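You operate a simulated robot arm through the tools that you are given. There is no shell and no other tool. Be economical: measure what you need, move in short steps, check, and stop when the job is done.

You are at the controls of a simulated two-armed robot. One attempt, no reset.

TASK
Zero the air meter, holding it steady, find the leaking duct joint with it and shut that damper.
Fine: put the meter back. Set down upright: air meter.

The check looks at the end state, three seconds after you hand in, the way a careful person would. Anything else that was tipped, shoved, dropped, spilled or broken makes it a failure.

THE ROBOT
Two 7-joint arms with two-finger parallel grippers on one trunk, on a base that drives. Base frame: it is fixed to the floor where the robot stands at the start and does not move with it; the origin is under the middle of the robot, x ahead of it, y to its left, z up. Readings come in m, degrees, newtons and seconds.
The left shoulder is at the start at [0.07, 0.134, 1.301], the right one opposite. With the tool pointing down near the work surface each hand reaches from about 0.18 to 0.64 m from the robot's upright axis, wherever it stands, measured 20 degrees to its own side. Places, roughly: black damper lever [0.7, -0.2, 1.3]; green damper lever [0.1, 0.6, 1.3]; orange damper lever [0.4, 0.2, 1.3]; zero key [0.5, 0, 1]. Payload 1.57 kg a hand.
Tool frame (each hand has its own): the origin (TCP) lies between the finger pads and is the grasp point; the fingertips stand 0.03 m ahead of it; z points along the fingers, y is the line along which they close. The gripper opens to 0.08 m. The fingers are 0.017 m wide and 0.012 m thick; the gripper's body (0.04 by 0.082 m) begins 0.08 m behind the TCP.
Orientation is that of the tool frame in the base frame, as a unit quaternion [w, x, y, z]. With the fingers straight down and closing along the base's y, the tool's x points along the base's -x, its y along +y and its z along -z.

THE INTERFACE
- The arms move only by the tool send_rows. It takes "left_increments", "right_increments" or both (then of equal length, played together; a hand with none holds still); each is a list of rows, each a list of 7 numbers: the shift along the base's x, y, z in units of 25 mm (1.0 is 25 mm), then the turn, a rotation vector about the base's x, y, z in units of 6 degrees (1.0 is 6 degrees), then the gripper command, from -1 (fully open) to 1 (shut), values between in proportion. In form: [[tx, ty, tz, ax, ay, az, hand], ...]. A call has 1 to 12 rows; each row shifts and turns the commanded pose from where the row before left it. A call with a number of a shift or a turn outside -1 to 1 is refused whole. Each row takes 0.2 s and may step no farther than 0.05 m and 8.6 degrees from the row before; otherwise, or with a gripper value out of range, the whole call is refused. Where a pose cannot be reached the arm comes as near as it can. A force on the tool above 80 N (or 10 N above the force at the start of the call, whichever is more), or a blocked arm, ends the call early, and 0.2 s more pass. The fingers move at their own pace (about 0.153 m/s each) and stop on an object; they squeeze with about 26 N. The grip force told is the motor's: it shows also when the fingers shut on nothing. Time passes only in rows, and 0.2 s behind the last, so rows that do not move let the fingers close. It gives the time, the measured TCP pose, the force on the tool (base axes), the opening and the grip force at its end, in the units of the frame above (readings bear some noise), with the torque about the TCP (base axes, N m) and any sound that the robot's microphone picked up.
- Cameras (640 x 400 px; columns grow to the right, rows downward): "scene" is now at [0.1298, 0.0337, 1.5288]; the picture's right is [0.45, -0.89, 0.00], its down [-0.60, -0.30, -0.74] and it looks along [0.66, 0.34, -0.67] (base axes); focal length 214 px, centre (320, 200). "left" rides on the left gripper at [0.072, 0.007, -0.122] in its tool frame; the picture's right is [-0.09, 1.00, 0.00], its down [-0.84, -0.08, -0.54] and it looks along [-0.54, -0.05, 0.84] (tool axes); focal length 238 px, centre (320, 200). "right" rides on the right gripper at [0.072, -0.007, -0.122] in its tool frame; the picture's right is [0.09, 1.00, 0.00], its down [-0.84, 0.08, -0.54] and it looks along [-0.54, 0.05, 0.84] (tool axes); focal length 238 px, centre (320, 200). There is no depth. A picture from a camera that has moved, and an enlarged one, comes with that camera's place and axes in the base frame and with its lens. The place of the scene camera against the robot may be out by one fixed shift of up to 0.012 m in any direction.
- camera(camera): a new picture of that camera. No time passes.
- slide_trunk(by): slides the trunk up (or, below 0, down) by that many m; the arms and the scene camera ride with it, the base frame stays. It gives what a move gives, with no picture.
- roll_base(legs): drives the robot by 1 to 6 legs, each [ahead, left, turn to the left] in m, m and degrees, along the robot's own axes; the way and the turn of a leg run together, so that a leg with both is an arc; at most 1.5 m and 180 degrees a leg. The arms and the cameras ride along, it lands a little off, and it stops where it bumps. It gives what a move gives.
- turn_head(pan, tilt): turns the head with the scene camera to pan (to the left, within 86 degrees either way) and tilt (down, from -29 to 69), counted from straight ahead of the robot. It gives what a move gives.
- close_up(camera, box): a new picture of the part [left, top, right, bottom] of that camera's present view, enlarged. No time passes.
- hand_in(): hands the job in; it is judged then, once.

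Go step by step. Nothing tells you exact positions but the pictures and the camera data: compare them with the known pose of the tool, close in by small moves and look again before you grip or let go. The budget is 120 turns and 100 pictures, counting those below and the enlarged ones. Unless the task says otherwise, let go and move clear before handing in, and close with one line.

The tools are called after "Emit:" as a command line: name --argument value ..., lists and objects as JSON in quotes. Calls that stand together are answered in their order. send_rows: Moves the arms, as the interface text tells. Its arguments: {"type":"object","properties":{"left_increments":{"type":"array","items":{"type":"array","items":{"type":"number"}}},"right_increments":{"type":"array","items":{"type":"array","items":{"type":"number"}}}},"required":[]} The other tools are called the same way: slide_trunk (by) slides the trunk up or down; roll_base (legs) drives the base; turn_head (pan, tilt) turns the head that bears the scene camera; camera (camera) takes a picture; close_up (camera, box) takes an enlarged picture of a part of a camera's view; hand_in () hands the job in.

At the start:

```text
t: 0.0
left_ee_pos: [0.3713, 0.378, 1.1499]
left_ee_rot: [0.0, 0.0, 1.0, 0.001]
left_contact_force: [0.5, -0.3, 0.1]
left_ft_torque: [0.0, 0.02, 0.05]
left_grip_width: 0.08
left_grasp_force: 0.0
right_ee_pos: [0.4494, 0.0201, 1.1499]
right_ee_rot: [0.0, 0.001, 1.0, 0.0]
right_contact_force: [0.9, -0.1, -0.3]
right_ft_torque: [0.0, -0.01, 0.01]
right_grip_width: 0.0799
right_grasp_force: 0.1
trunk travel left (down, up): [-0.875, 0.065]
robot x, y, heading: [0.0014, 0.0021, -0.1]
head pan, tilt: [26.9, 42.1]
```

scene: 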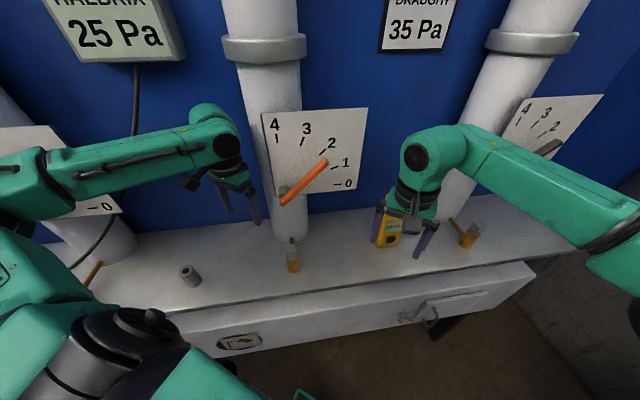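
right: 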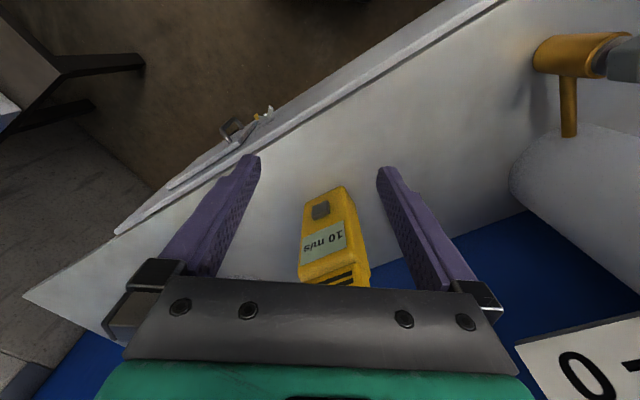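
left: 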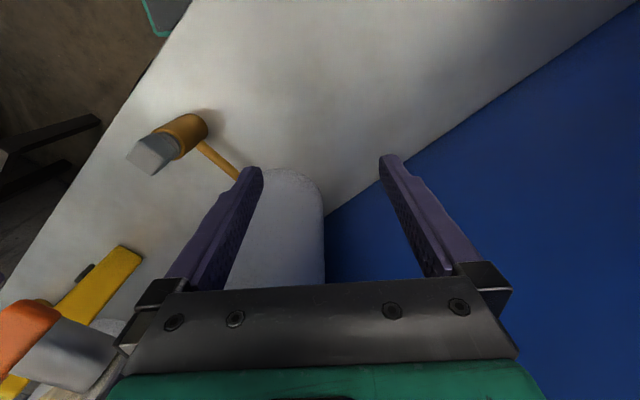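

I see a bench against a blue wall, three ducts with damper levers and scales, and a yellow air meter under the right hand. I'll look closer before moving.

Emit:
close_up --camera "scene" --box '[340, 160, 540, 285]'

Emit:
close_up --camera "right" --box '[240, 160, 420, 300]'

Emit:
turn_head --pan 27 --tilt 10

Emit:
camera --camera "scene"

```text
3.20 times, centred on (440, 222) of scene
camera zoom: at [0.1298, 0.0337, 1.5288], right [0.45, -0.89, 0.0], down [-0.6, -0.3, -0.74], along [0.66, 0.34, -0.67], focal length 686 px, centre (-64, 128)
```

zoom: 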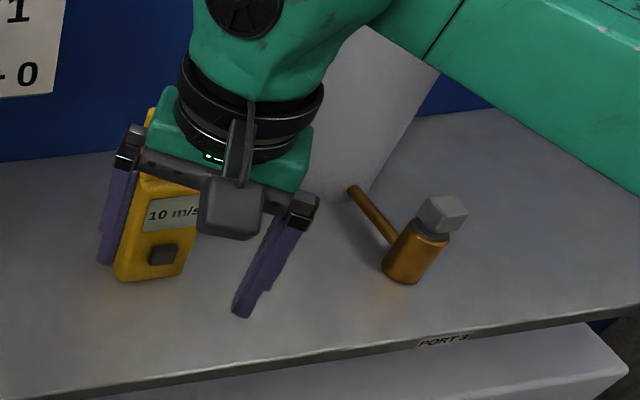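

```text
2.86 times, centred on (330, 230) of right
camera zoom: at [0.3769, 0.0136, 1.2713], right [-0.09, 1.0, 0.0], down [0.84, 0.08, 0.54], along [0.54, 0.05, -0.84], focal length 681 px, centre (291, 114)
```

zoom: 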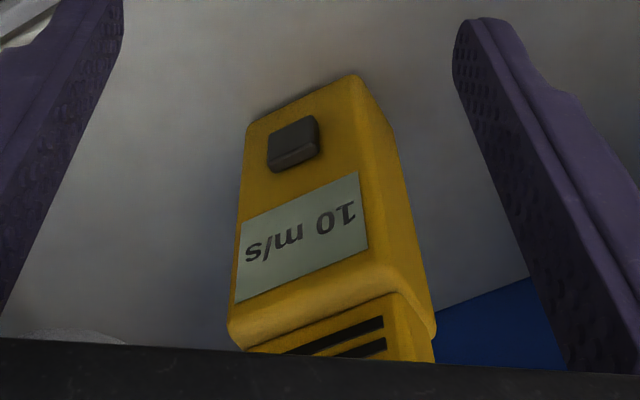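

```text
t: 1.0
left_ee_pos: [0.3709, 0.3804, 1.1505]
left_ee_rot: [0.001, 0.0, 1.0, 0.0]
left_contact_force: [-1.2, 0.0, 0.0]
left_ft_torque: [-0.01, 0.03, -0.03]
left_grip_width: 0.0799
left_grasp_force: 0.1
right_ee_pos: [0.4481, 0.0194, 1.1497]
right_ee_rot: [0.0, 0.0, 1.0, 0.0]
right_contact_force: [1.2, 0.3, 0.4]
right_ft_torque: [0.0, 0.01, 0.0]
right_grip_width: 0.08
right_grasp_force: 0.1
trunk travel left (down, up): [-0.875, 0.065]
robot x, y, heading: [0.001, 0.0013, -0.1]
head pan, tilt: [27.0, 10.0]
```

```text
94 pictures are left
camera scene: at [0.1381, 0.038, 1.5794], right [0.45, -0.89, 0.0], down [-0.16, -0.08, -0.98], along [0.88, 0.45, -0.17], focal length 214 px, centre (320, 200)
```

scene: 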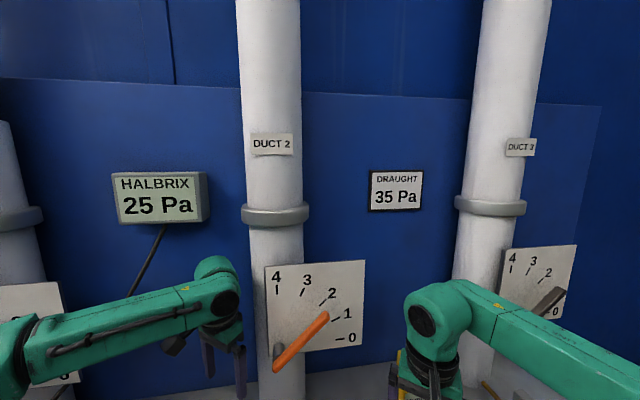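

The meter stands upright below the right hand and reads 10 m/s. I'll look at the rest of the surroundings: duct 1, the bench and the ports.

Emit:
turn_head --pan 75 --tilt 25

Emit:
camera --camera "scene"

Emit:
turn_head --pan -25 --tilt 30

Emit:
camera --camera "scene"

Emit:
turn_head --pan 27 --tilt 60

Emit:
camera --camera "scene"

```text
t: 2.1
left_ee_pos: [0.3707, 0.3791, 1.1502]
left_ee_rot: [-0.001, 0.0, 1.0, 0.0]
left_contact_force: [-0.8, 0.1, -0.2]
left_ft_torque: [0.0, 0.02, 0.02]
left_grip_width: 0.0801
left_grasp_force: 0.1
right_ee_pos: [0.4488, 0.02, 1.1498]
right_ee_rot: [0.001, 0.0, 1.0, 0.0]
right_contact_force: [-0.1, 0.2, 0.9]
right_ft_torque: [0.0, -0.01, 0.0]
right_grip_width: 0.0797
right_grasp_force: 0.0
trunk travel left (down, up): [-0.875, 0.065]
robot x, y, heading: [-0.0006, -0.0049, 0.0]
head pan, tilt: [75.0, 25.0]
```

```text
93 pictures are left
camera scene: at [0.0793, 0.0848, 1.5552], right [0.97, -0.26, 0.0], down [-0.11, -0.41, -0.91], along [0.24, 0.88, -0.42], focal length 214 px, centre (320, 200)
```

scene: 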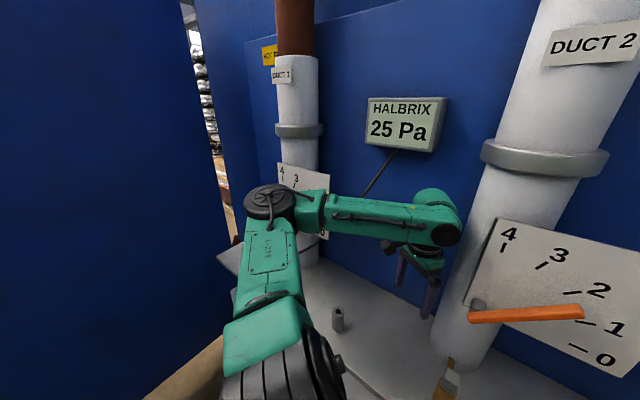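

```text
t: 3.9
left_ee_pos: [0.3705, 0.3795, 1.1494]
left_ee_rot: [0.001, -0.001, 1.0, 0.0]
left_contact_force: [-0.6, 0.0, 0.5]
left_ft_torque: [0.01, 0.01, 0.01]
left_grip_width: 0.0798
left_grasp_force: 0.1
right_ee_pos: [0.4493, 0.0199, 1.1496]
right_ee_rot: [0.0, 0.0, 1.0, 0.0]
right_contact_force: [-0.9, 0.5, -0.9]
right_ft_torque: [0.01, -0.04, -0.01]
right_grip_width: 0.0802
right_grasp_force: 0.0
trunk travel left (down, up): [-0.875, 0.065]
robot x, y, heading: [-0.0032, 0.0004, -0.1]
head pan, tilt: [-25.0, 30.0]
```

```text
92 pictures are left
camera scene: at [0.1373, -0.0423, 1.5472], right [-0.42, -0.91, 0.0], down [-0.45, 0.21, -0.87], along [0.79, -0.37, -0.5], focal length 214 px, centre (320, 200)
```

scene: 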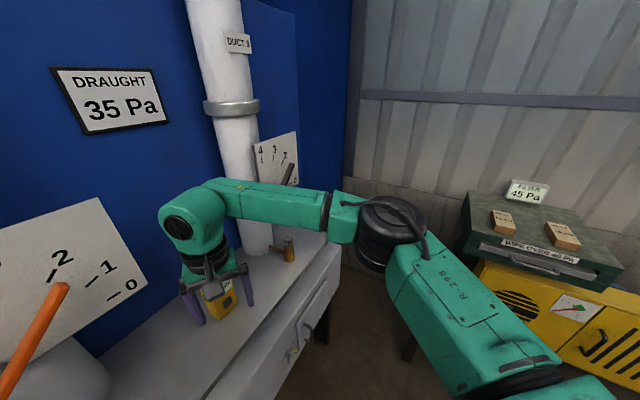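

```text
t: 5.1
left_ee_pos: [0.3707, 0.3782, 1.1497]
left_ee_rot: [0.0, 0.0, 1.0, -0.001]
left_contact_force: [-0.1, 0.8, 0.4]
left_ft_torque: [0.0, -0.03, 0.01]
left_grip_width: 0.0801
left_grasp_force: 0.1
right_ee_pos: [0.4499, 0.0196, 1.1492]
right_ee_rot: [0.0, 0.0, 1.0, -0.001]
right_contact_force: [0.1, -0.2, 0.1]
right_ft_torque: [0.0, -0.01, -0.02]
right_grip_width: 0.0802
right_grasp_force: 0.1
trunk travel left (down, up): [-0.875, 0.065]
robot x, y, heading: [0.0006, -0.0006, 0.2]
head pan, tilt: [27.0, 60.0]
```

```text
91 pictures are left
camera scene: at [0.1148, 0.026, 1.5051], right [0.45, -0.89, 0.0], down [-0.77, -0.39, -0.5], along [0.45, 0.23, -0.87], focal length 214 px, centre (320, 200)
```

scene: 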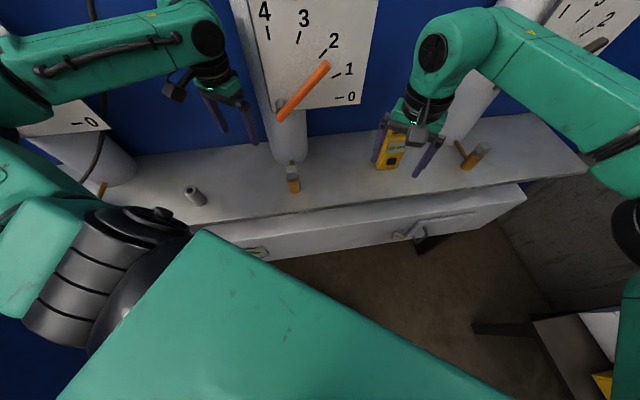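

The surroundings hold only sign cards and the hot section of duct 1. I'll pull the right hand back from the meter so I can see it and locate it from two views.

Emit:
send_rows --right_increments '[[-1, -0.8, 0.5, 0, 0, 0, -1], [-1, -0.8, 0.5, 0, 0, 0, -1], [-1, -0.8, 0.5, 0, 0, 0, -1], [-1, -0.8, 0.5, 0, 0, 0, -1], [-1, -0.8, 0.5, 0, 0, 0, -1], [0, 0, 0, 0, 0, 0, -1]]'

Emit:
turn_head --pan 5 --tilt 45

Emit:
camera --camera "right"

Emit:
close_up --camera "scene" --box '[200, 80, 440, 230]'

```text
t: 6.5
left_ee_pos: [0.3704, 0.3788, 1.1491]
left_ee_rot: [0.0, 0.0, 1.0, 0.0]
left_contact_force: [0.4, 0.5, 0.5]
left_ft_torque: [0.01, -0.04, -0.01]
left_grip_width: 0.08
left_grasp_force: 0.1
right_ee_pos: [0.3245, -0.0776, 1.2084]
right_ee_rot: [0.0, 0.0, 1.0, 0.0]
right_contact_force: [0.9, 0.3, -0.9]
right_ft_torque: [-0.05, -0.01, -0.01]
right_grip_width: 0.0801
right_grasp_force: 0.0
trunk travel left (down, up): [-0.875, 0.065]
robot x, y, heading: [0.0041, 0.0037, 0.0]
head pan, tilt: [27.0, 60.0]
```

```text
t: 7.4
left_ee_pos: [0.3703, 0.3793, 1.1498]
left_ee_rot: [0.0, 0.0, 1.0, 0.0]
left_contact_force: [-0.6, -0.2, 0.3]
left_ft_torque: [0.02, -0.05, 0.05]
left_grip_width: 0.08
left_grasp_force: 0.0
right_ee_pos: [0.3252, -0.0776, 1.2093]
right_ee_rot: [0.001, 0.0, 1.0, 0.0]
right_contact_force: [-0.5, 0.3, 0.1]
right_ft_torque: [0.02, -0.01, 0.02]
right_grip_width: 0.0802
right_grasp_force: 0.1
trunk travel left (down, up): [-0.875, 0.065]
robot x, y, heading: [-0.003, -0.0002, -0.1]
head pan, tilt: [5.0, 45.0]
```

```text
90 pictures are left
camera right: at [0.2524, -0.0853, 1.3306], right [-0.09, 1.0, 0.0], down [0.84, 0.08, 0.54], along [0.54, 0.05, -0.84], focal length 238 px, centre (320, 200)
```

right: 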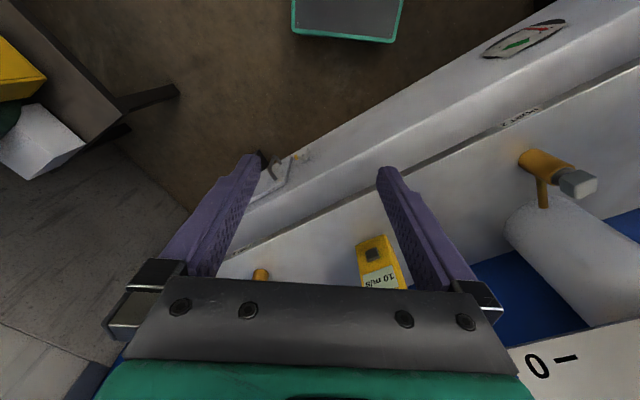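

```text
2.67 times, centred on (320, 155) of scene
camera zoom: at [0.1363, 0.003, 1.5245], right [0.09, -1.0, 0.0], down [-0.7, -0.06, -0.71], along [0.7, 0.06, -0.71], focal length 572 px, centre (320, 320)
```

zoom: 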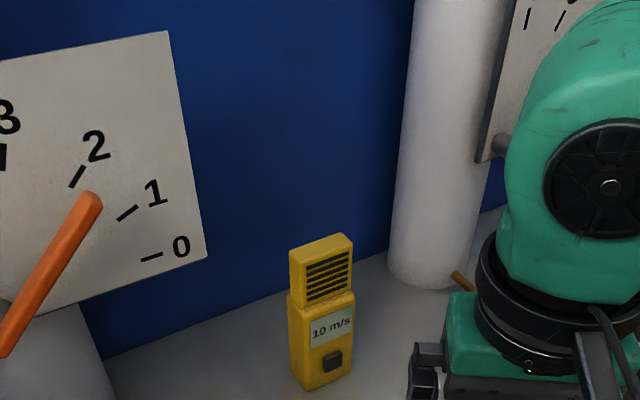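

The meter is about 0.055 wide, faces the robot squarely off the wall (yaw about 36°), and its key is near [0.52, 0.026, 1.06]. Next I'll look closely at the ports and the labels.

Emit:
turn_head --pan 40 --tilt 45

Emit:
close_up --camera "scene" --box '[200, 150, 520, 350]'

Emit:
close_up --camera "left" --box '[80, 60, 280, 200]'

Emit:
close_up --camera "right" --box '[440, 80, 640, 205]'

```text
t: 8.4
left_ee_pos: [0.3715, 0.3787, 1.1493]
left_ee_rot: [0.0, -0.001, 1.0, -0.001]
left_contact_force: [-0.1, -0.6, 0.6]
left_ft_torque: [0.01, 0.0, 0.04]
left_grip_width: 0.0799
left_grasp_force: 0.2
right_ee_pos: [0.3242, -0.0783, 1.2091]
right_ee_rot: [0.0, 0.0, 1.0, 0.0]
right_contact_force: [0.1, 0.0, -0.1]
right_ft_torque: [-0.01, -0.01, 0.03]
right_grip_width: 0.0801
right_grasp_force: 0.0
trunk travel left (down, up): [-0.875, 0.065]
robot x, y, heading: [-0.0016, -0.0027, 0.0]
head pan, tilt: [40.0, 45.0]
```

```text
2.00 times, centred on (360, 250) of scene
camera zoom: at [0.1177, 0.0479, 1.5246], right [0.64, -0.77, 0.0], down [-0.54, -0.45, -0.71], along [0.54, 0.45, -0.71], focal length 429 px, centre (240, 100)
```

zoom: 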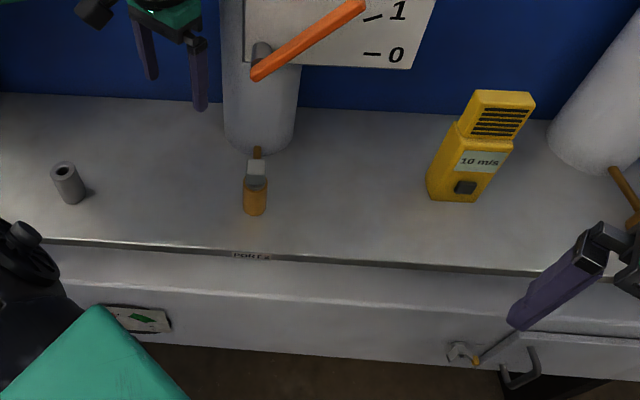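

```text
2.86 times, centred on (180, 130) of left
camera zoom: at [0.2993, 0.3847, 1.2724], right [0.09, 1.0, 0.0], down [0.84, -0.08, 0.54], along [0.54, -0.05, -0.84], focal length 681 px, centre (720, 400)
```

zoom: 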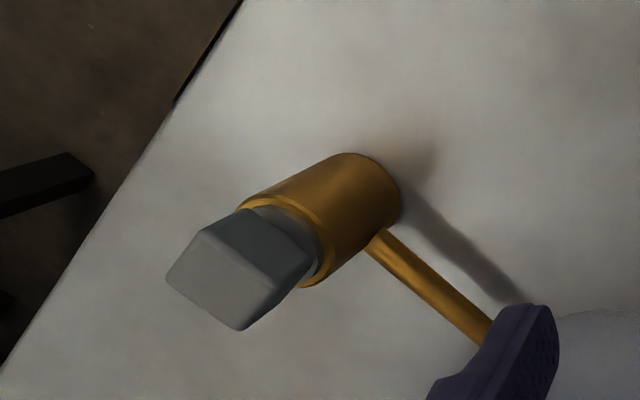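

```text
3.20 times, centred on (540, 142) of right
camera zoom: at [0.2524, -0.0854, 1.3306], right [-0.09, 1.0, 0.0], down [0.84, 0.08, 0.54], along [0.54, 0.05, -0.84], focal length 763 px, centre (-384, 384)
```

zoom: 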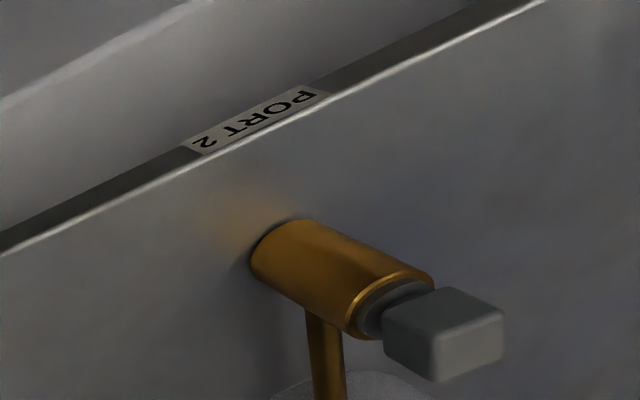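

The ports are plugged, so the duct joints must be the grey collars at about z 1.48. The right hand will grip the meter from above with the fingers closing along its width, so I'll turn it 36° and raise it for a look.

Emit:
send_rows --right_increments '[[0.9, 0.4, 0.6, 0, 0, 1, -1], [0.9, 0.4, 0.6, 0, 0, 1, -1], [0.9, 0.4, 0.6, 0, 0, 1, -1], [0.9, 0.4, 0.6, 0, 0, 1, -1], [0.9, 0.4, 0.6, 0, 0, 1, -1], [0.9, 0.4, 0.6, 0, 0, 1, -1], [0, 0, 0, 0, 0, 0, -1]]'

Emit:
camera --camera "right"

Emit:
camera --camera "scene"

```text
t: 10.0
left_ee_pos: [0.3702, 0.3777, 1.1494]
left_ee_rot: [0.0, 0.0, 1.0, 0.0]
left_contact_force: [-0.4, 0.1, -0.6]
left_ft_torque: [0.0, -0.02, -0.01]
left_grip_width: 0.0802
left_grasp_force: 0.0
right_ee_pos: [0.4591, -0.0192, 1.3051]
right_ee_rot: [0.0, -0.31, 0.951, 0.0]
right_contact_force: [0.0, 0.5, -0.7]
right_ft_torque: [-0.01, -0.01, 0.02]
right_grip_width: 0.0801
right_grasp_force: 0.1
trunk travel left (down, up): [-0.875, 0.065]
robot x, y, heading: [-0.0016, 0.0065, 0.1]
head pan, tilt: [40.0, 45.0]
```

```text
85 pictures are left
camera right: at [0.4055, -0.0667, 1.4255], right [-0.66, 0.75, 0.0], down [0.63, 0.56, 0.54], along [0.41, 0.36, -0.84], focal length 238 px, centre (320, 200)
```

right: 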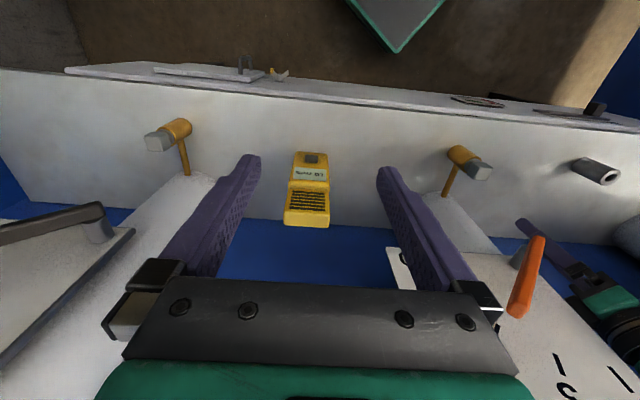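

```text
84 pictures are left
camera scene: at [0.1173, 0.0476, 1.5246], right [0.64, -0.77, 0.0], down [-0.54, -0.45, -0.71], along [0.54, 0.45, -0.71], focal length 214 px, centre (320, 200)
```

scene: 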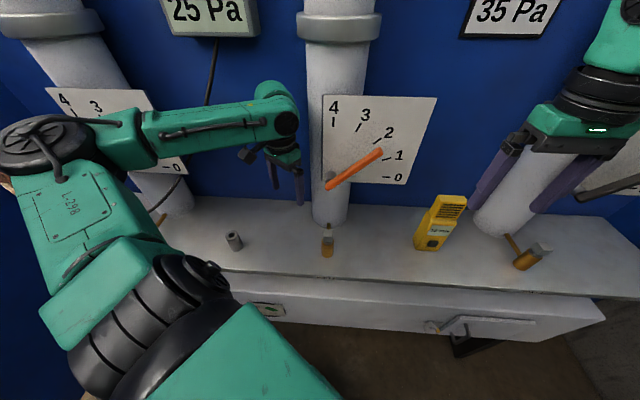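

Triangulation puts the key near [0.537, 0.031, 1.043] and the head top near z 1.19, centred on [0.553, 0.042]. I'll move above it and come down part way, then check.

Emit:
send_rows --right_increments '[[0.94, 0.61, 0, 0, 0, 0, -1], [0.94, 0.61, 0, 0, 0, 0, -1], [0.94, 0.61, 0, 0, 0, 0, -1], [0.94, 0.61, 0, 0, 0, 0, -1], [0, 0, -0.9, 0, 0, 0, -1], [0, 0, -0.9, 0, 0, 0, -1], [0, 0, 0, 0, 0, 0, -1]]'

Emit:
camera --camera "right"

Emit:
camera --camera "scene"

```text
t: 11.6
left_ee_pos: [0.3701, 0.379, 1.1489]
left_ee_rot: [0.0, 0.0, 1.0, -0.001]
left_contact_force: [0.0, -0.3, 0.7]
left_ft_torque: [-0.02, 0.0, 0.0]
left_grip_width: 0.0801
left_grasp_force: 0.1
right_ee_pos: [0.4749, 0.023, 1.2392]
right_ee_rot: [0.0, -0.309, 0.951, 0.001]
right_contact_force: [-0.1, -0.1, 0.1]
right_ft_torque: [0.0, 0.0, 0.0]
right_grip_width: 0.08
right_grasp_force: 0.2
right hand out of reach, approached as far as the arm can: row 1, 2, 3, 4
trunk travel left (down, up): [-0.875, 0.065]
robot x, y, heading: [0.0006, -0.0001, 0.1]
head pan, tilt: [40.0, 45.0]
```

```text
83 pictures are left
camera right: at [0.4211, -0.024, 1.361], right [-0.66, 0.75, 0.0], down [0.63, 0.56, 0.54], along [0.41, 0.36, -0.84], focal length 238 px, centre (320, 200)
```

right: 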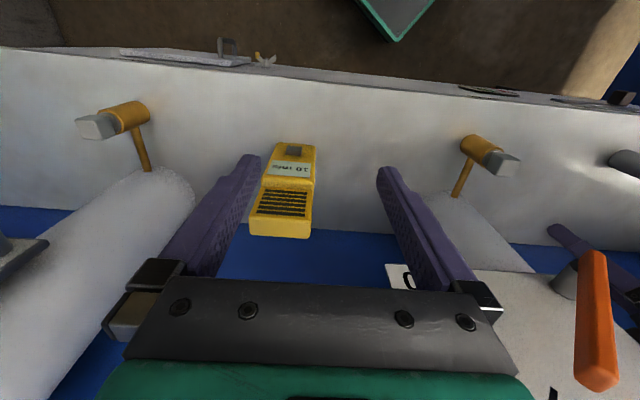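

```text
82 pictures are left
camera scene: at [0.1172, 0.0485, 1.5246], right [0.64, -0.77, 0.0], down [-0.54, -0.45, -0.71], along [0.54, 0.45, -0.71], focal length 214 px, centre (320, 200)
```

scene: 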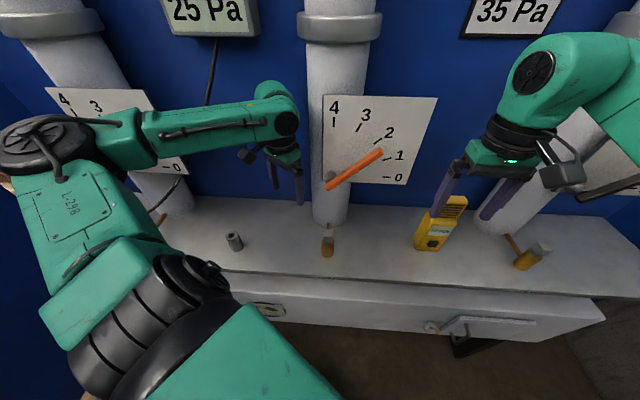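

The meter is just out of reach from here. I'll pull the hand back and up, shift the robot along the wall and turn it 36° to face the bench squarely.

Emit:
send_rows --right_increments '[[-0.6, -0.6, 0.9, 0, 0, 0, -1], [-0.8, -0.8, 0.9, 0, 0, 0, -1], [-0.8, -0.8, 0.6, 0, 0, 0, -1], [-0.8, -0.8, 0, 0, 0, 0, -1], [0, 0, 0, 0, 0, 0, -1]]'

Emit:
roll_base --legs '[[0.09, -0.12, 0]]'

Emit:
roll_base --legs '[[0, 0, 36]]'

Emit:
turn_head --pan -5 --tilt 42

Emit:
camera --camera "scene"

Emit:
camera --camera "right"

```text
t: 12.8
left_ee_pos: [0.3699, 0.3789, 1.1495]
left_ee_rot: [0.0, 0.0, 1.0, 0.001]
left_contact_force: [-0.1, -0.4, 0.1]
left_ft_torque: [0.01, 0.01, 0.01]
left_grip_width: 0.0799
left_grasp_force: 0.1
right_ee_pos: [0.4017, -0.0535, 1.2991]
right_ee_rot: [-0.001, -0.309, 0.951, -0.001]
right_contact_force: [-0.4, 0.0, 0.5]
right_ft_torque: [-0.01, -0.02, 0.01]
right_grip_width: 0.0801
right_grasp_force: 0.0
trunk travel left (down, up): [-0.875, 0.065]
robot x, y, heading: [0.0023, -0.0009, 0.3]
head pan, tilt: [40.0, 45.0]
```

```text
t: 13.8
left_ee_pos: [0.3756, 0.3604, 1.15]
left_ee_rot: [-0.001, -0.024, 1.0, 0.002]
left_contact_force: [0.3, -0.5, -0.1]
left_ft_torque: [0.04, 0.01, 0.03]
left_grip_width: 0.08
left_grasp_force: 0.1
right_ee_pos: [0.4186, -0.0776, 1.3076]
right_ee_rot: [0.007, -0.322, 0.947, -0.01]
right_contact_force: [0.2, 0.2, -0.2]
right_ft_torque: [0.0, 0.01, 0.0]
right_grip_width: 0.0803
right_grasp_force: 0.1
trunk travel left (down, up): [-0.875, 0.065]
robot x, y, heading: [0.0408, -0.0508, 1.4]
head pan, tilt: [40.0, 45.0]
stopped in leg 1: the robot was blocked; the commanded pose is now the measured one
```

```text
t: 14.5
left_ee_pos: [0.375, 0.3627, 1.1498]
left_ee_rot: [-0.004, -0.03, 1.0, 0.004]
left_contact_force: [0.3, -0.4, -0.3]
left_ft_torque: [-0.01, 0.01, 0.02]
left_grip_width: 0.0799
left_grasp_force: 0.1
right_ee_pos: [0.423, -0.0767, 1.3058]
right_ee_rot: [0.006, -0.325, 0.946, -0.007]
right_contact_force: [0.2, 1.2, -0.2]
right_ft_torque: [0.02, 0.03, -0.02]
right_grip_width: 0.08
right_grasp_force: 0.1
trunk travel left (down, up): [-0.875, 0.065]
robot x, y, heading: [0.0385, -0.0472, 2.2]
head pan, tilt: [40.0, 45.0]
stopped in leg 1: the robot was blocked; the commanded pose is now the measured one
```

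```text
t: 15.6
left_ee_pos: [0.3757, 0.3615, 1.1508]
left_ee_rot: [-0.002, -0.026, 1.0, 0.003]
left_contact_force: [-0.5, -0.3, 1.2]
left_ft_torque: [-0.02, -0.01, 0.02]
left_grip_width: 0.08
left_grasp_force: 0.0
right_ee_pos: [0.4219, -0.0767, 1.306]
right_ee_rot: [0.006, -0.324, 0.946, -0.008]
right_contact_force: [0.4, 0.2, -0.2]
right_ft_torque: [0.01, 0.02, 0.0]
right_grip_width: 0.08
right_grasp_force: 0.0
trunk travel left (down, up): [-0.875, 0.065]
robot x, y, heading: [0.0402, -0.0541, 1.5]
head pan, tilt: [-5.0, 42.0]
```

```text
81 pictures are left
camera scene: at [0.1539, -0.0401, 1.531], right [-0.06, -1.0, 0.01], down [-0.66, 0.03, -0.76], along [0.75, -0.05, -0.66], focal length 214 px, centre (320, 200)
```

scene: 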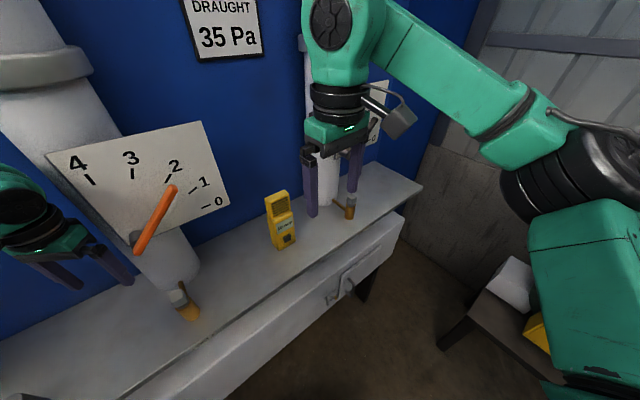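

```text
80 pictures are left
camera right: at [0.3664, -0.1239, 1.4277], right [-0.68, 0.73, -0.02], down [0.6, 0.58, 0.55], along [0.41, 0.36, -0.84], focal length 238 px, centre (320, 200)
```

right: 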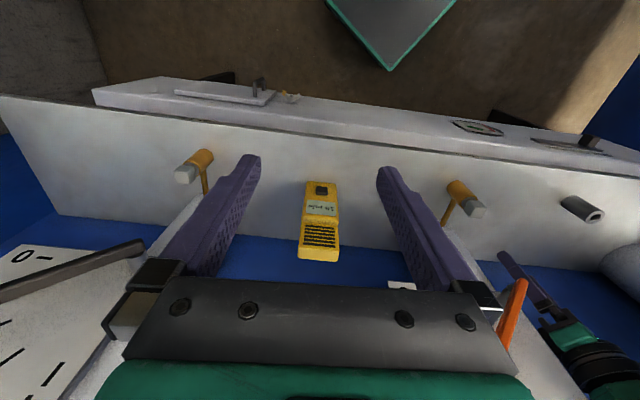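

The base bumped something. I'll look down around it to find out what is blocking it.

Emit:
turn_head --pan 20 --tilt 69

Emit:
camera --camera "scene"

Emit:
turn_head --pan -60 --tilt 55

Emit:
camera --camera "scene"

```text
t: 16.5
left_ee_pos: [0.3762, 0.3617, 1.1511]
left_ee_rot: [-0.002, -0.026, 1.0, 0.003]
left_contact_force: [0.2, 0.1, -0.5]
left_ft_torque: [0.01, 0.0, 0.01]
left_grip_width: 0.0802
left_grasp_force: 0.1
right_ee_pos: [0.4211, -0.0762, 1.3057]
right_ee_rot: [0.006, -0.323, 0.946, -0.008]
right_contact_force: [-0.2, 0.2, -0.7]
right_ft_torque: [-0.01, 0.02, -0.04]
right_grip_width: 0.0799
right_grasp_force: 0.0
trunk travel left (down, up): [-0.875, 0.065]
robot x, y, heading: [0.0382, -0.0486, 1.7]
head pan, tilt: [20.0, 68.8]
```

```text
79 pictures are left
camera scene: at [0.1229, -0.0152, 1.497], right [0.37, -0.93, 0.02], down [-0.86, -0.35, -0.37], along [0.35, 0.12, -0.93], focal length 214 px, centre (320, 200)
```

scene: 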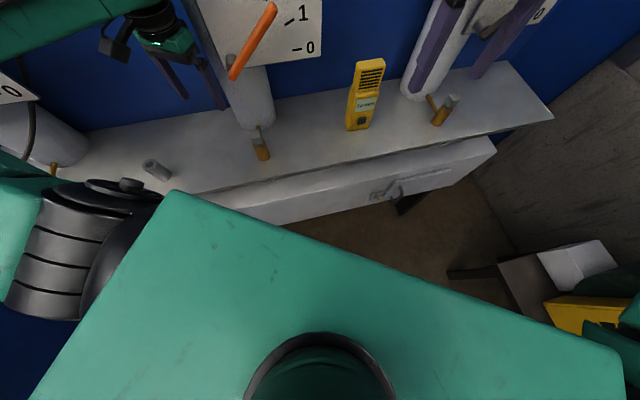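

```text
t: 18.1
left_ee_pos: [0.3766, 0.3624, 1.1508]
left_ee_rot: [-0.002, -0.026, 1.0, 0.003]
left_contact_force: [0.1, -0.3, -0.4]
left_ft_torque: [0.03, -0.02, -0.01]
left_grip_width: 0.0799
left_grasp_force: 0.0
right_ee_pos: [0.422, -0.0756, 1.3059]
right_ee_rot: [0.006, -0.324, 0.946, -0.008]
right_contact_force: [-0.1, -0.2, 0.1]
right_ft_torque: [0.01, -0.03, -0.01]
right_grip_width: 0.08
right_grasp_force: 0.1
trunk travel left (down, up): [-0.875, 0.065]
robot x, y, heading: [0.0412, -0.0525, 1.8]
head pan, tilt: [-60.0, 55.0]
```

```text
78 pictures are left
camera scene: at [0.1086, -0.0971, 1.5131], right [-0.85, -0.53, -0.01], down [-0.42, 0.69, -0.59], along [0.32, -0.5, -0.81], focal length 214 px, centre (320, 200)
```

scene: 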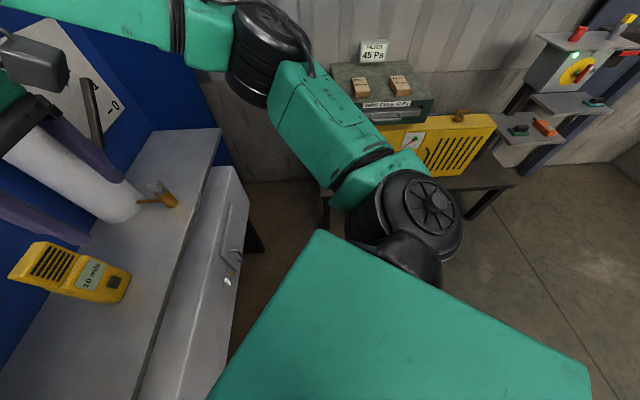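

The left hand had run up against duct 2. I'll pull it back away from the wall before driving again.

Emit:
send_rows --left_increments '[[-0.5, 0.3, 0, 0, 0, 0, -1], [-0.8, -0.4, 0.2, 0, 0, 0, -1], [-0.8, -0.5, 0.4, 0, 0, 0, -1], [-0.8, -0.5, 0.4, 0, 0, 0, -1], [-0.8, -0.5, 0.4, 0, 0, 0, -1], [-0.8, -0.2, 0.4, 0, 0, 0, -1], [0, 0, 0, 0, 0, 0, -1]]'

Emit:
turn_head --pan 30 --tilt 35

Emit:
camera --camera "scene"

```text
t: 19.6
left_ee_pos: [0.2841, 0.3023, 1.1962]
left_ee_rot: [-0.012, -0.025, 1.0, 0.009]
left_contact_force: [-0.2, -0.6, 0.4]
left_ft_torque: [0.0, 0.01, 0.01]
left_grip_width: 0.0801
left_grasp_force: 0.2
right_ee_pos: [0.4416, -0.0926, 1.2986]
right_ee_rot: [0.001, -0.323, 0.946, 0.001]
right_contact_force: [0.7, 0.2, -0.5]
right_ft_torque: [0.02, 0.0, 0.02]
right_grip_width: 0.0802
right_grasp_force: 0.0
trunk travel left (down, up): [-0.875, 0.065]
robot x, y, heading: [0.038, -0.0515, 1.6]
head pan, tilt: [-60.0, 55.0]
```

```text
t: 21.3
left_ee_pos: [0.2841, 0.3059, 1.1944]
left_ee_rot: [-0.013, -0.026, 1.0, 0.01]
left_contact_force: [-0.1, -0.5, -0.8]
left_ft_torque: [0.0, 0.02, 0.01]
left_grip_width: 0.0798
left_grasp_force: 0.1
right_ee_pos: [0.4425, -0.0911, 1.2988]
right_ee_rot: [0.0, -0.323, 0.947, -0.001]
right_contact_force: [0.6, -0.2, 0.3]
right_ft_torque: [0.04, -0.01, 0.04]
right_grip_width: 0.0802
right_grasp_force: 0.1
trunk travel left (down, up): [-0.875, 0.065]
robot x, y, heading: [0.0391, -0.0513, 1.7]
head pan, tilt: [30.0, 35.0]
```

```text
77 pictures are left
camera scene: at [0.1701, -0.0063, 1.5394], right [0.53, -0.85, 0.0], down [-0.49, -0.3, -0.82], along [0.7, 0.43, -0.57], focal length 214 px, centre (320, 200)
```

scene: 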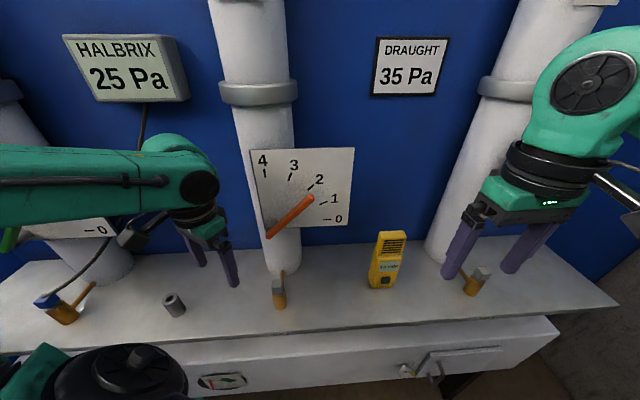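

The left hand is clear and nothing was disturbed. Now I'll shift the base along the wall again.

Emit:
roll_base --legs '[[0.05, -0.075, 0]]'

Emit:
turn_head --pan 60 --tilt 35

Emit:
camera --camera "scene"

```text
t: 22.4
left_ee_pos: [0.3321, 0.2393, 1.1944]
left_ee_rot: [-0.012, -0.026, 1.0, 0.005]
left_contact_force: [0.4, 0.5, 0.0]
left_ft_torque: [-0.03, -0.03, 0.02]
left_grip_width: 0.0801
left_grasp_force: 0.1
right_ee_pos: [0.49, -0.1565, 1.3009]
right_ee_rot: [0.002, -0.324, 0.946, -0.004]
right_contact_force: [-0.3, -0.1, 1.1]
right_ft_torque: [-0.03, -0.07, 0.02]
right_grip_width: 0.0799
right_grasp_force: 0.0
trunk travel left (down, up): [-0.875, 0.065]
robot x, y, heading: [0.0957, -0.1236, 1.6]
head pan, tilt: [30.0, 35.0]
```

```text
t: 23.4
left_ee_pos: [0.3359, 0.2318, 1.1958]
left_ee_rot: [-0.015, -0.026, 1.0, 0.009]
left_contact_force: [-0.2, -0.4, 0.4]
left_ft_torque: [0.03, 0.02, 0.04]
left_grip_width: 0.0802
left_grasp_force: 0.1
right_ee_pos: [0.4953, -0.164, 1.299]
right_ee_rot: [0.0, -0.323, 0.946, 0.001]
right_contact_force: [0.3, -0.4, -0.8]
right_ft_torque: [0.03, 0.0, -0.04]
right_grip_width: 0.0799
right_grasp_force: 0.1
trunk travel left (down, up): [-0.875, 0.065]
robot x, y, heading: [0.0882, -0.1228, 1.8]
head pan, tilt: [60.0, 35.0]
```

```text
76 pictures are left
camera scene: at [0.19, -0.05, 1.5394], right [0.88, -0.47, 0.0], down [-0.27, -0.5, -0.82], along [0.39, 0.72, -0.57], focal length 214 px, centre (320, 200)
```

scene: 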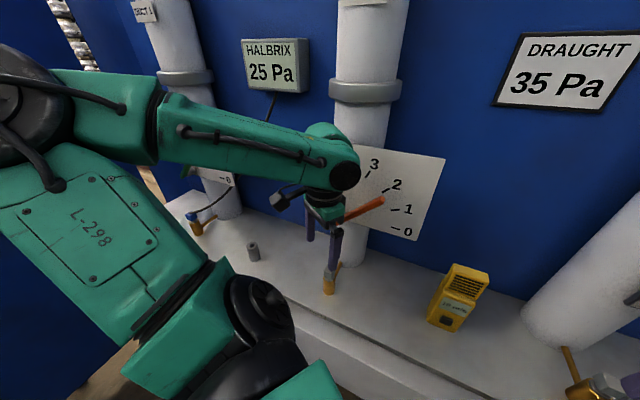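

The base has moved. Next I'll turn it to face the wall.

Emit:
roll_base --legs '[[0, 0, 34.5]]'

Emit:
turn_head --pan -10 --tilt 40

Emit:
camera --camera "scene"

Emit:
camera --camera "right"

```text
t: 25.4
left_ee_pos: [0.0821, 0.3077, 1.1963]
left_ee_rot: [-0.015, -0.333, 0.943, 0.004]
left_contact_force: [0.2, -0.7, -0.5]
left_ft_torque: [0.01, -0.02, 0.01]
left_grip_width: 0.0802
left_grasp_force: 0.1
right_ee_pos: [0.4417, 0.0799, 1.299]
right_ee_rot: [0.0, -0.6, 0.8, 0.0]
right_contact_force: [0.4, 0.0, -0.5]
right_ft_torque: [-0.01, 0.0, 0.01]
right_grip_width: 0.0798
right_grasp_force: 0.0
trunk travel left (down, up): [-0.875, 0.065]
robot x, y, heading: [0.0932, -0.1251, 38.0]
head pan, tilt: [60.0, 35.0]
```

```text
t: 26.9
left_ee_pos: [0.0811, 0.3078, 1.1954]
left_ee_rot: [-0.016, -0.332, 0.943, 0.004]
left_contact_force: [-0.2, -0.4, -0.8]
left_ft_torque: [0.0, -0.02, -0.05]
left_grip_width: 0.0802
left_grasp_force: 0.1
right_ee_pos: [0.442, 0.0802, 1.3]
right_ee_rot: [0.0, -0.6, 0.8, 0.0]
right_contact_force: [0.1, -0.6, 0.0]
right_ft_torque: [0.02, -0.01, -0.01]
right_grip_width: 0.08
right_grasp_force: 0.0
trunk travel left (down, up): [-0.875, 0.065]
robot x, y, heading: [0.0937, -0.1239, 37.8]
head pan, tilt: [-10.0, 40.0]
```

```text
75 pictures are left
camera scene: at [0.2118, -0.057, 1.5318], right [0.47, -0.89, 0.0], down [-0.57, -0.3, -0.77], along [0.68, 0.36, -0.64], focal length 214 px, centre (320, 200)
```

scene: 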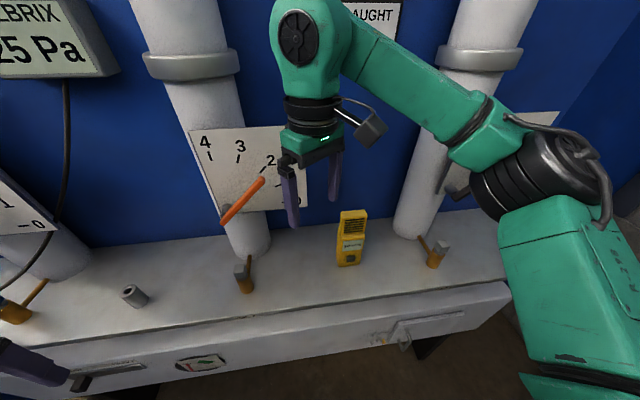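

```text
74 pictures are left
camera right: at [0.4274, 0.0092, 1.4208], right [-0.98, 0.19, 0.0], down [0.16, 0.82, 0.54], along [0.1, 0.53, -0.84], focal length 238 px, centre (320, 200)
```

right: 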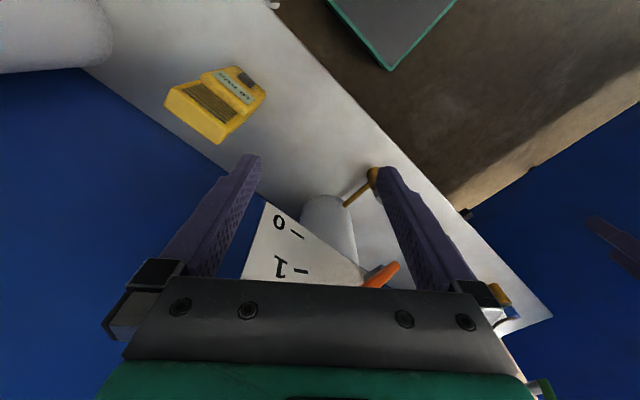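

The robot now faces the wall. I'll turn the right hand back to the meter's yaw and bring it over the meter.

Emit:
send_rows --right_increments '[[0.634, -0.217, 0, 0, 0, -0.9, -1], [0.634, -0.217, 0, 0, 0, -0.9, -1], [0.634, -0.217, 0, 0, 0, -0.9, -1], [0.634, -0.217, 0, 0, 0, -0.9, -1], [0.634, -0.217, 0, 0, 0, -0.9, -1], [0.634, -0.217, 0, 0, 0, -0.9, -1], [0.634, -0.217, 0, 0, 0, -0.9, -1], [0, 0, -0.8, 0, 0, 0, -1], [0, 0, -0.8, 0, 0, 0, -1], [0, 0, 0, 0, 0, 0, -1]]'

Emit:
camera --camera "right"

Emit:
close_up --camera "scene" --box '[260, 120, 460, 280]'

```text
t: 29.1
left_ee_pos: [0.0807, 0.3069, 1.1964]
left_ee_rot: [-0.014, -0.333, 0.943, 0.004]
left_contact_force: [-0.5, 0.2, -1.0]
left_ft_torque: [0.0, -0.01, 0.01]
left_grip_width: 0.0798
left_grasp_force: 0.1
right_ee_pos: [0.5506, 0.0405, 1.2592]
right_ee_rot: [0.0, -0.308, 0.951, 0.0]
right_contact_force: [-1.2, -0.6, 0.7]
right_ft_torque: [0.0, 0.02, 0.03]
right_grip_width: 0.0801
right_grasp_force: 0.0
trunk travel left (down, up): [-0.875, 0.065]
robot x, y, heading: [0.0892, -0.122, 37.9]
head pan, tilt: [-10.0, 40.0]
```

```text
73 pictures are left
camera right: at [0.4955, -0.0059, 1.3802], right [-0.66, 0.75, 0.0], down [0.63, 0.55, 0.54], along [0.41, 0.36, -0.84], focal length 238 px, centre (320, 200)
```

right: 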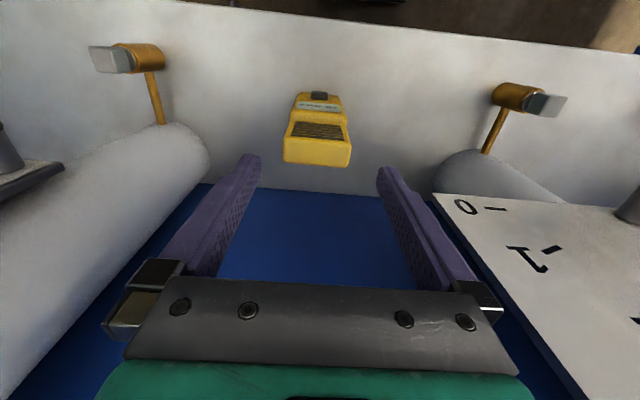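

```text
2.50 times, centred on (360, 200) of scene
camera zoom: at [0.2116, -0.0572, 1.5319], right [0.46, -0.89, 0.0], down [-0.57, -0.3, -0.77], along [0.68, 0.36, -0.64], focal length 536 px, centre (220, 200)
```

zoom: 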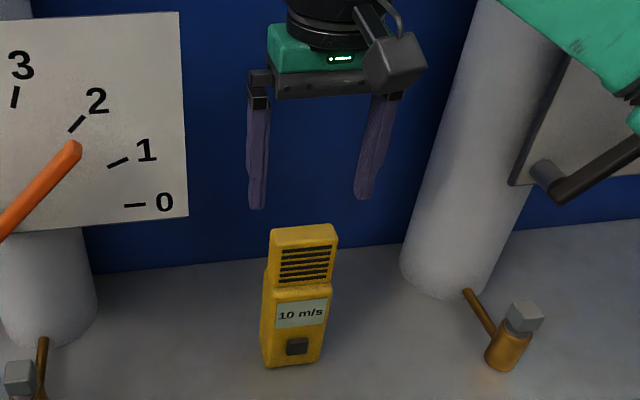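

The hand is centred over the head of the meter. I'll go down to about z 1.15 and look before closing.

Emit:
send_rows --right_increments '[[0, 0, -0.8, 0, 0, 0, -1], [0, 0, -0.8, 0, 0, 0, -1], [0, 0, -0.8, 0, 0, 0, -1], [0, 0, -0.8, 0, 0, 0, -1], [0, 0, -0.8, 0, 0, 0, -1], [0, 0, -0.4, 0, 0, 0, -1], [0, 0, 0, 0, 0, 0, -1]]'

Emit:
camera --camera "right"

Emit:
close_up --camera "scene" --box '[260, 120, 460, 280]'

```text
t: 30.7
left_ee_pos: [0.0801, 0.3073, 1.1957]
left_ee_rot: [-0.015, -0.332, 0.943, 0.004]
left_contact_force: [0.5, -0.2, 0.7]
left_ft_torque: [0.02, -0.01, 0.02]
left_grip_width: 0.08
left_grasp_force: 0.1
right_ee_pos: [0.5513, 0.0423, 1.1494]
right_ee_rot: [0.0, -0.309, 0.951, 0.0]
right_contact_force: [0.5, -0.5, 0.2]
right_ft_torque: [0.0, -0.02, 0.02]
right_grip_width: 0.08
right_grasp_force: 0.0
trunk travel left (down, up): [-0.875, 0.065]
robot x, y, heading: [0.0901, -0.1218, 37.7]
head pan, tilt: [-10.0, 40.0]
```

```text
71 pictures are left
camera right: at [0.4975, -0.0049, 1.271], right [-0.66, 0.75, 0.0], down [0.63, 0.55, 0.54], along [0.41, 0.36, -0.84], focal length 238 px, centre (320, 200)
```

right: 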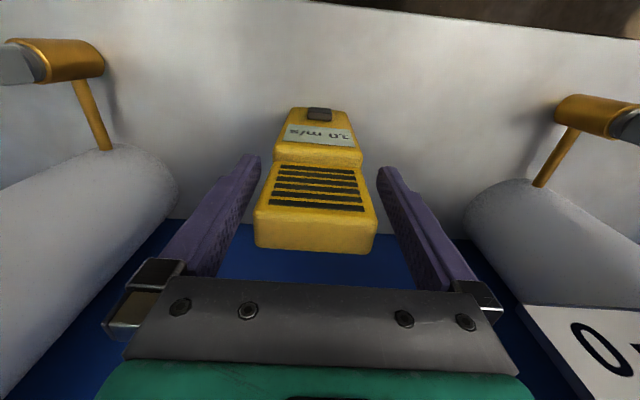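

```text
2.50 times, centred on (360, 200) of scene
camera zoom: at [0.2117, -0.0572, 1.5318], right [0.46, -0.89, 0.0], down [-0.57, -0.3, -0.77], along [0.68, 0.36, -0.64], focal length 536 px, centre (220, 200)
```

zoom: 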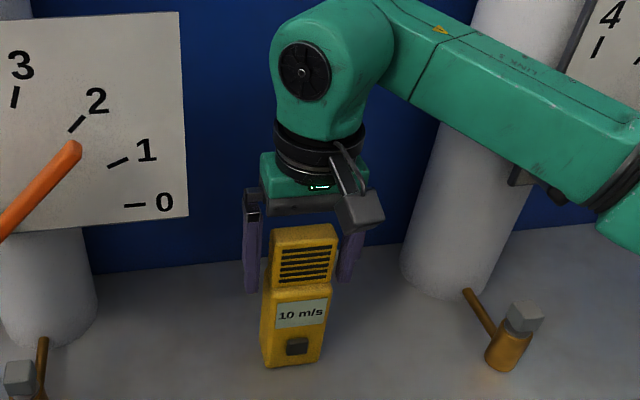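

It is centred within a few millimetres, so I'll close on the head.

Emit:
send_rows --right_increments '[[0, 0, 0, 0, 0, 0, -0.4], [0, 0, 0, 0, 0, 0, 0], [0, 0, 0, 0, 0, 0, 1], [0, 0, 0, 0, 0, 0, 1], [0, 0, 0, 0, 0, 0, 1]]'

Emit:
camera --camera "right"

```text
t: 31.9
left_ee_pos: [0.0796, 0.3076, 1.1956]
left_ee_rot: [-0.014, -0.333, 0.943, 0.003]
left_contact_force: [0.8, 0.4, -0.3]
left_ft_torque: [0.0, -0.04, 0.0]
left_grip_width: 0.0798
left_grasp_force: 0.0
right_ee_pos: [0.5513, 0.0426, 1.1505]
right_ee_rot: [0.0, -0.308, 0.951, 0.0]
right_contact_force: [0.4, -0.5, 1.3]
right_ft_torque: [-0.02, -0.03, -0.03]
right_grip_width: 0.0615
right_grasp_force: 25.8
trunk travel left (down, up): [-0.875, 0.065]
robot x, y, heading: [0.0936, -0.1194, 37.7]
head pan, tilt: [-10.0, 40.0]
```

```text
69 pictures are left
camera right: at [0.4978, -0.005, 1.2711], right [-0.66, 0.75, 0.0], down [0.63, 0.55, 0.54], along [0.41, 0.36, -0.84], focal length 238 px, centre (320, 200)
```

right: 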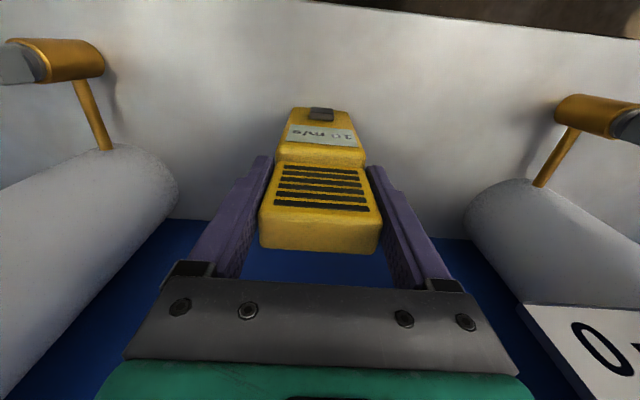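

The meter is gripped (width 0.0615). Its home pose is TCP [0.5513, 0.0425, 1.150] at yaw 36°. I'll lift it and bring it in front of the robot, where the left hand can press the key.

Emit:
send_rows --right_increments '[[0, 0, 0.5, 0, 0, 0, 1], [0, 0, 0.8, 0, 0, 0, 1], [0, 0, 0.8, 0, 0, 0, 1], [-0.5, 0.05, 0.8, 0, 0, 0, 1], [-0.8, 0.1, 0.8, 0, 0, 0, 1], [-0.8, 0.1, 0.8, 0, 0, 0, 1], [-0.8, 0.1, 0.8, 0, 0, 0, 1], [-0.8, 0.1, 0.7, 0, 0, 0, 1], [-0.8, 0.1, 0, 0, 0, 0, 1], [-0.8, 0.1, 0, 0, 0, 0, 1], [-0.34, 0.05, 0, 0, 0, 0, 1], [0, 0, 0, 0, 0, 0, 1]]'

Emit:
camera --camera "right"

Emit:
camera --camera "scene"

```text
t: 34.5
left_ee_pos: [0.0809, 0.3072, 1.1957]
left_ee_rot: [-0.015, -0.333, 0.943, 0.004]
left_contact_force: [1.4, -0.5, -0.1]
left_ft_torque: [-0.01, 0.04, 0.01]
left_grip_width: 0.0799
left_grasp_force: 0.0
right_ee_pos: [0.4111, 0.0606, 1.2982]
right_ee_rot: [0.0, -0.308, 0.952, 0.0]
right_contact_force: [0.5, -0.1, -2.5]
right_ft_torque: [0.06, 0.0, 0.01]
right_grip_width: 0.0614
right_grasp_force: 25.8
trunk travel left (down, up): [-0.875, 0.065]
robot x, y, heading: [0.0934, -0.1251, 37.7]
head pan, tilt: [-10.0, 40.0]
```

```text
68 pictures are left
camera right: at [0.356, 0.0118, 1.4197], right [-0.66, 0.75, 0.0], down [0.63, 0.55, 0.54], along [0.41, 0.36, -0.84], focal length 238 px, centre (320, 200)
```

right: 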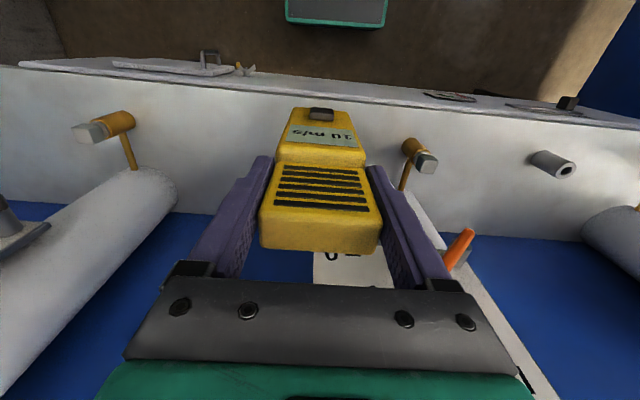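

```text
67 pictures are left
camera scene: at [0.2124, -0.0572, 1.5318], right [0.46, -0.89, 0.0], down [-0.57, -0.3, -0.77], along [0.68, 0.36, -0.64], focal length 214 px, centre (320, 200)
```

scene: 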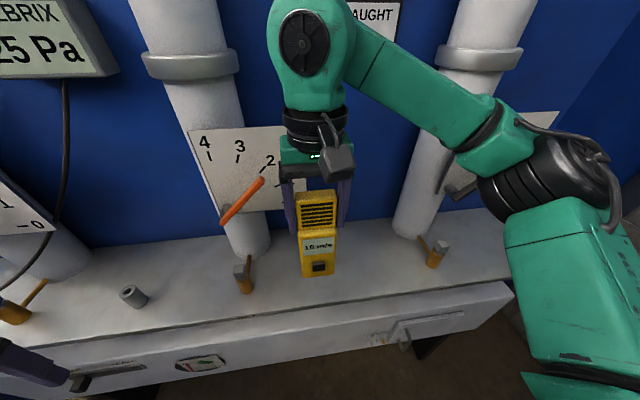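

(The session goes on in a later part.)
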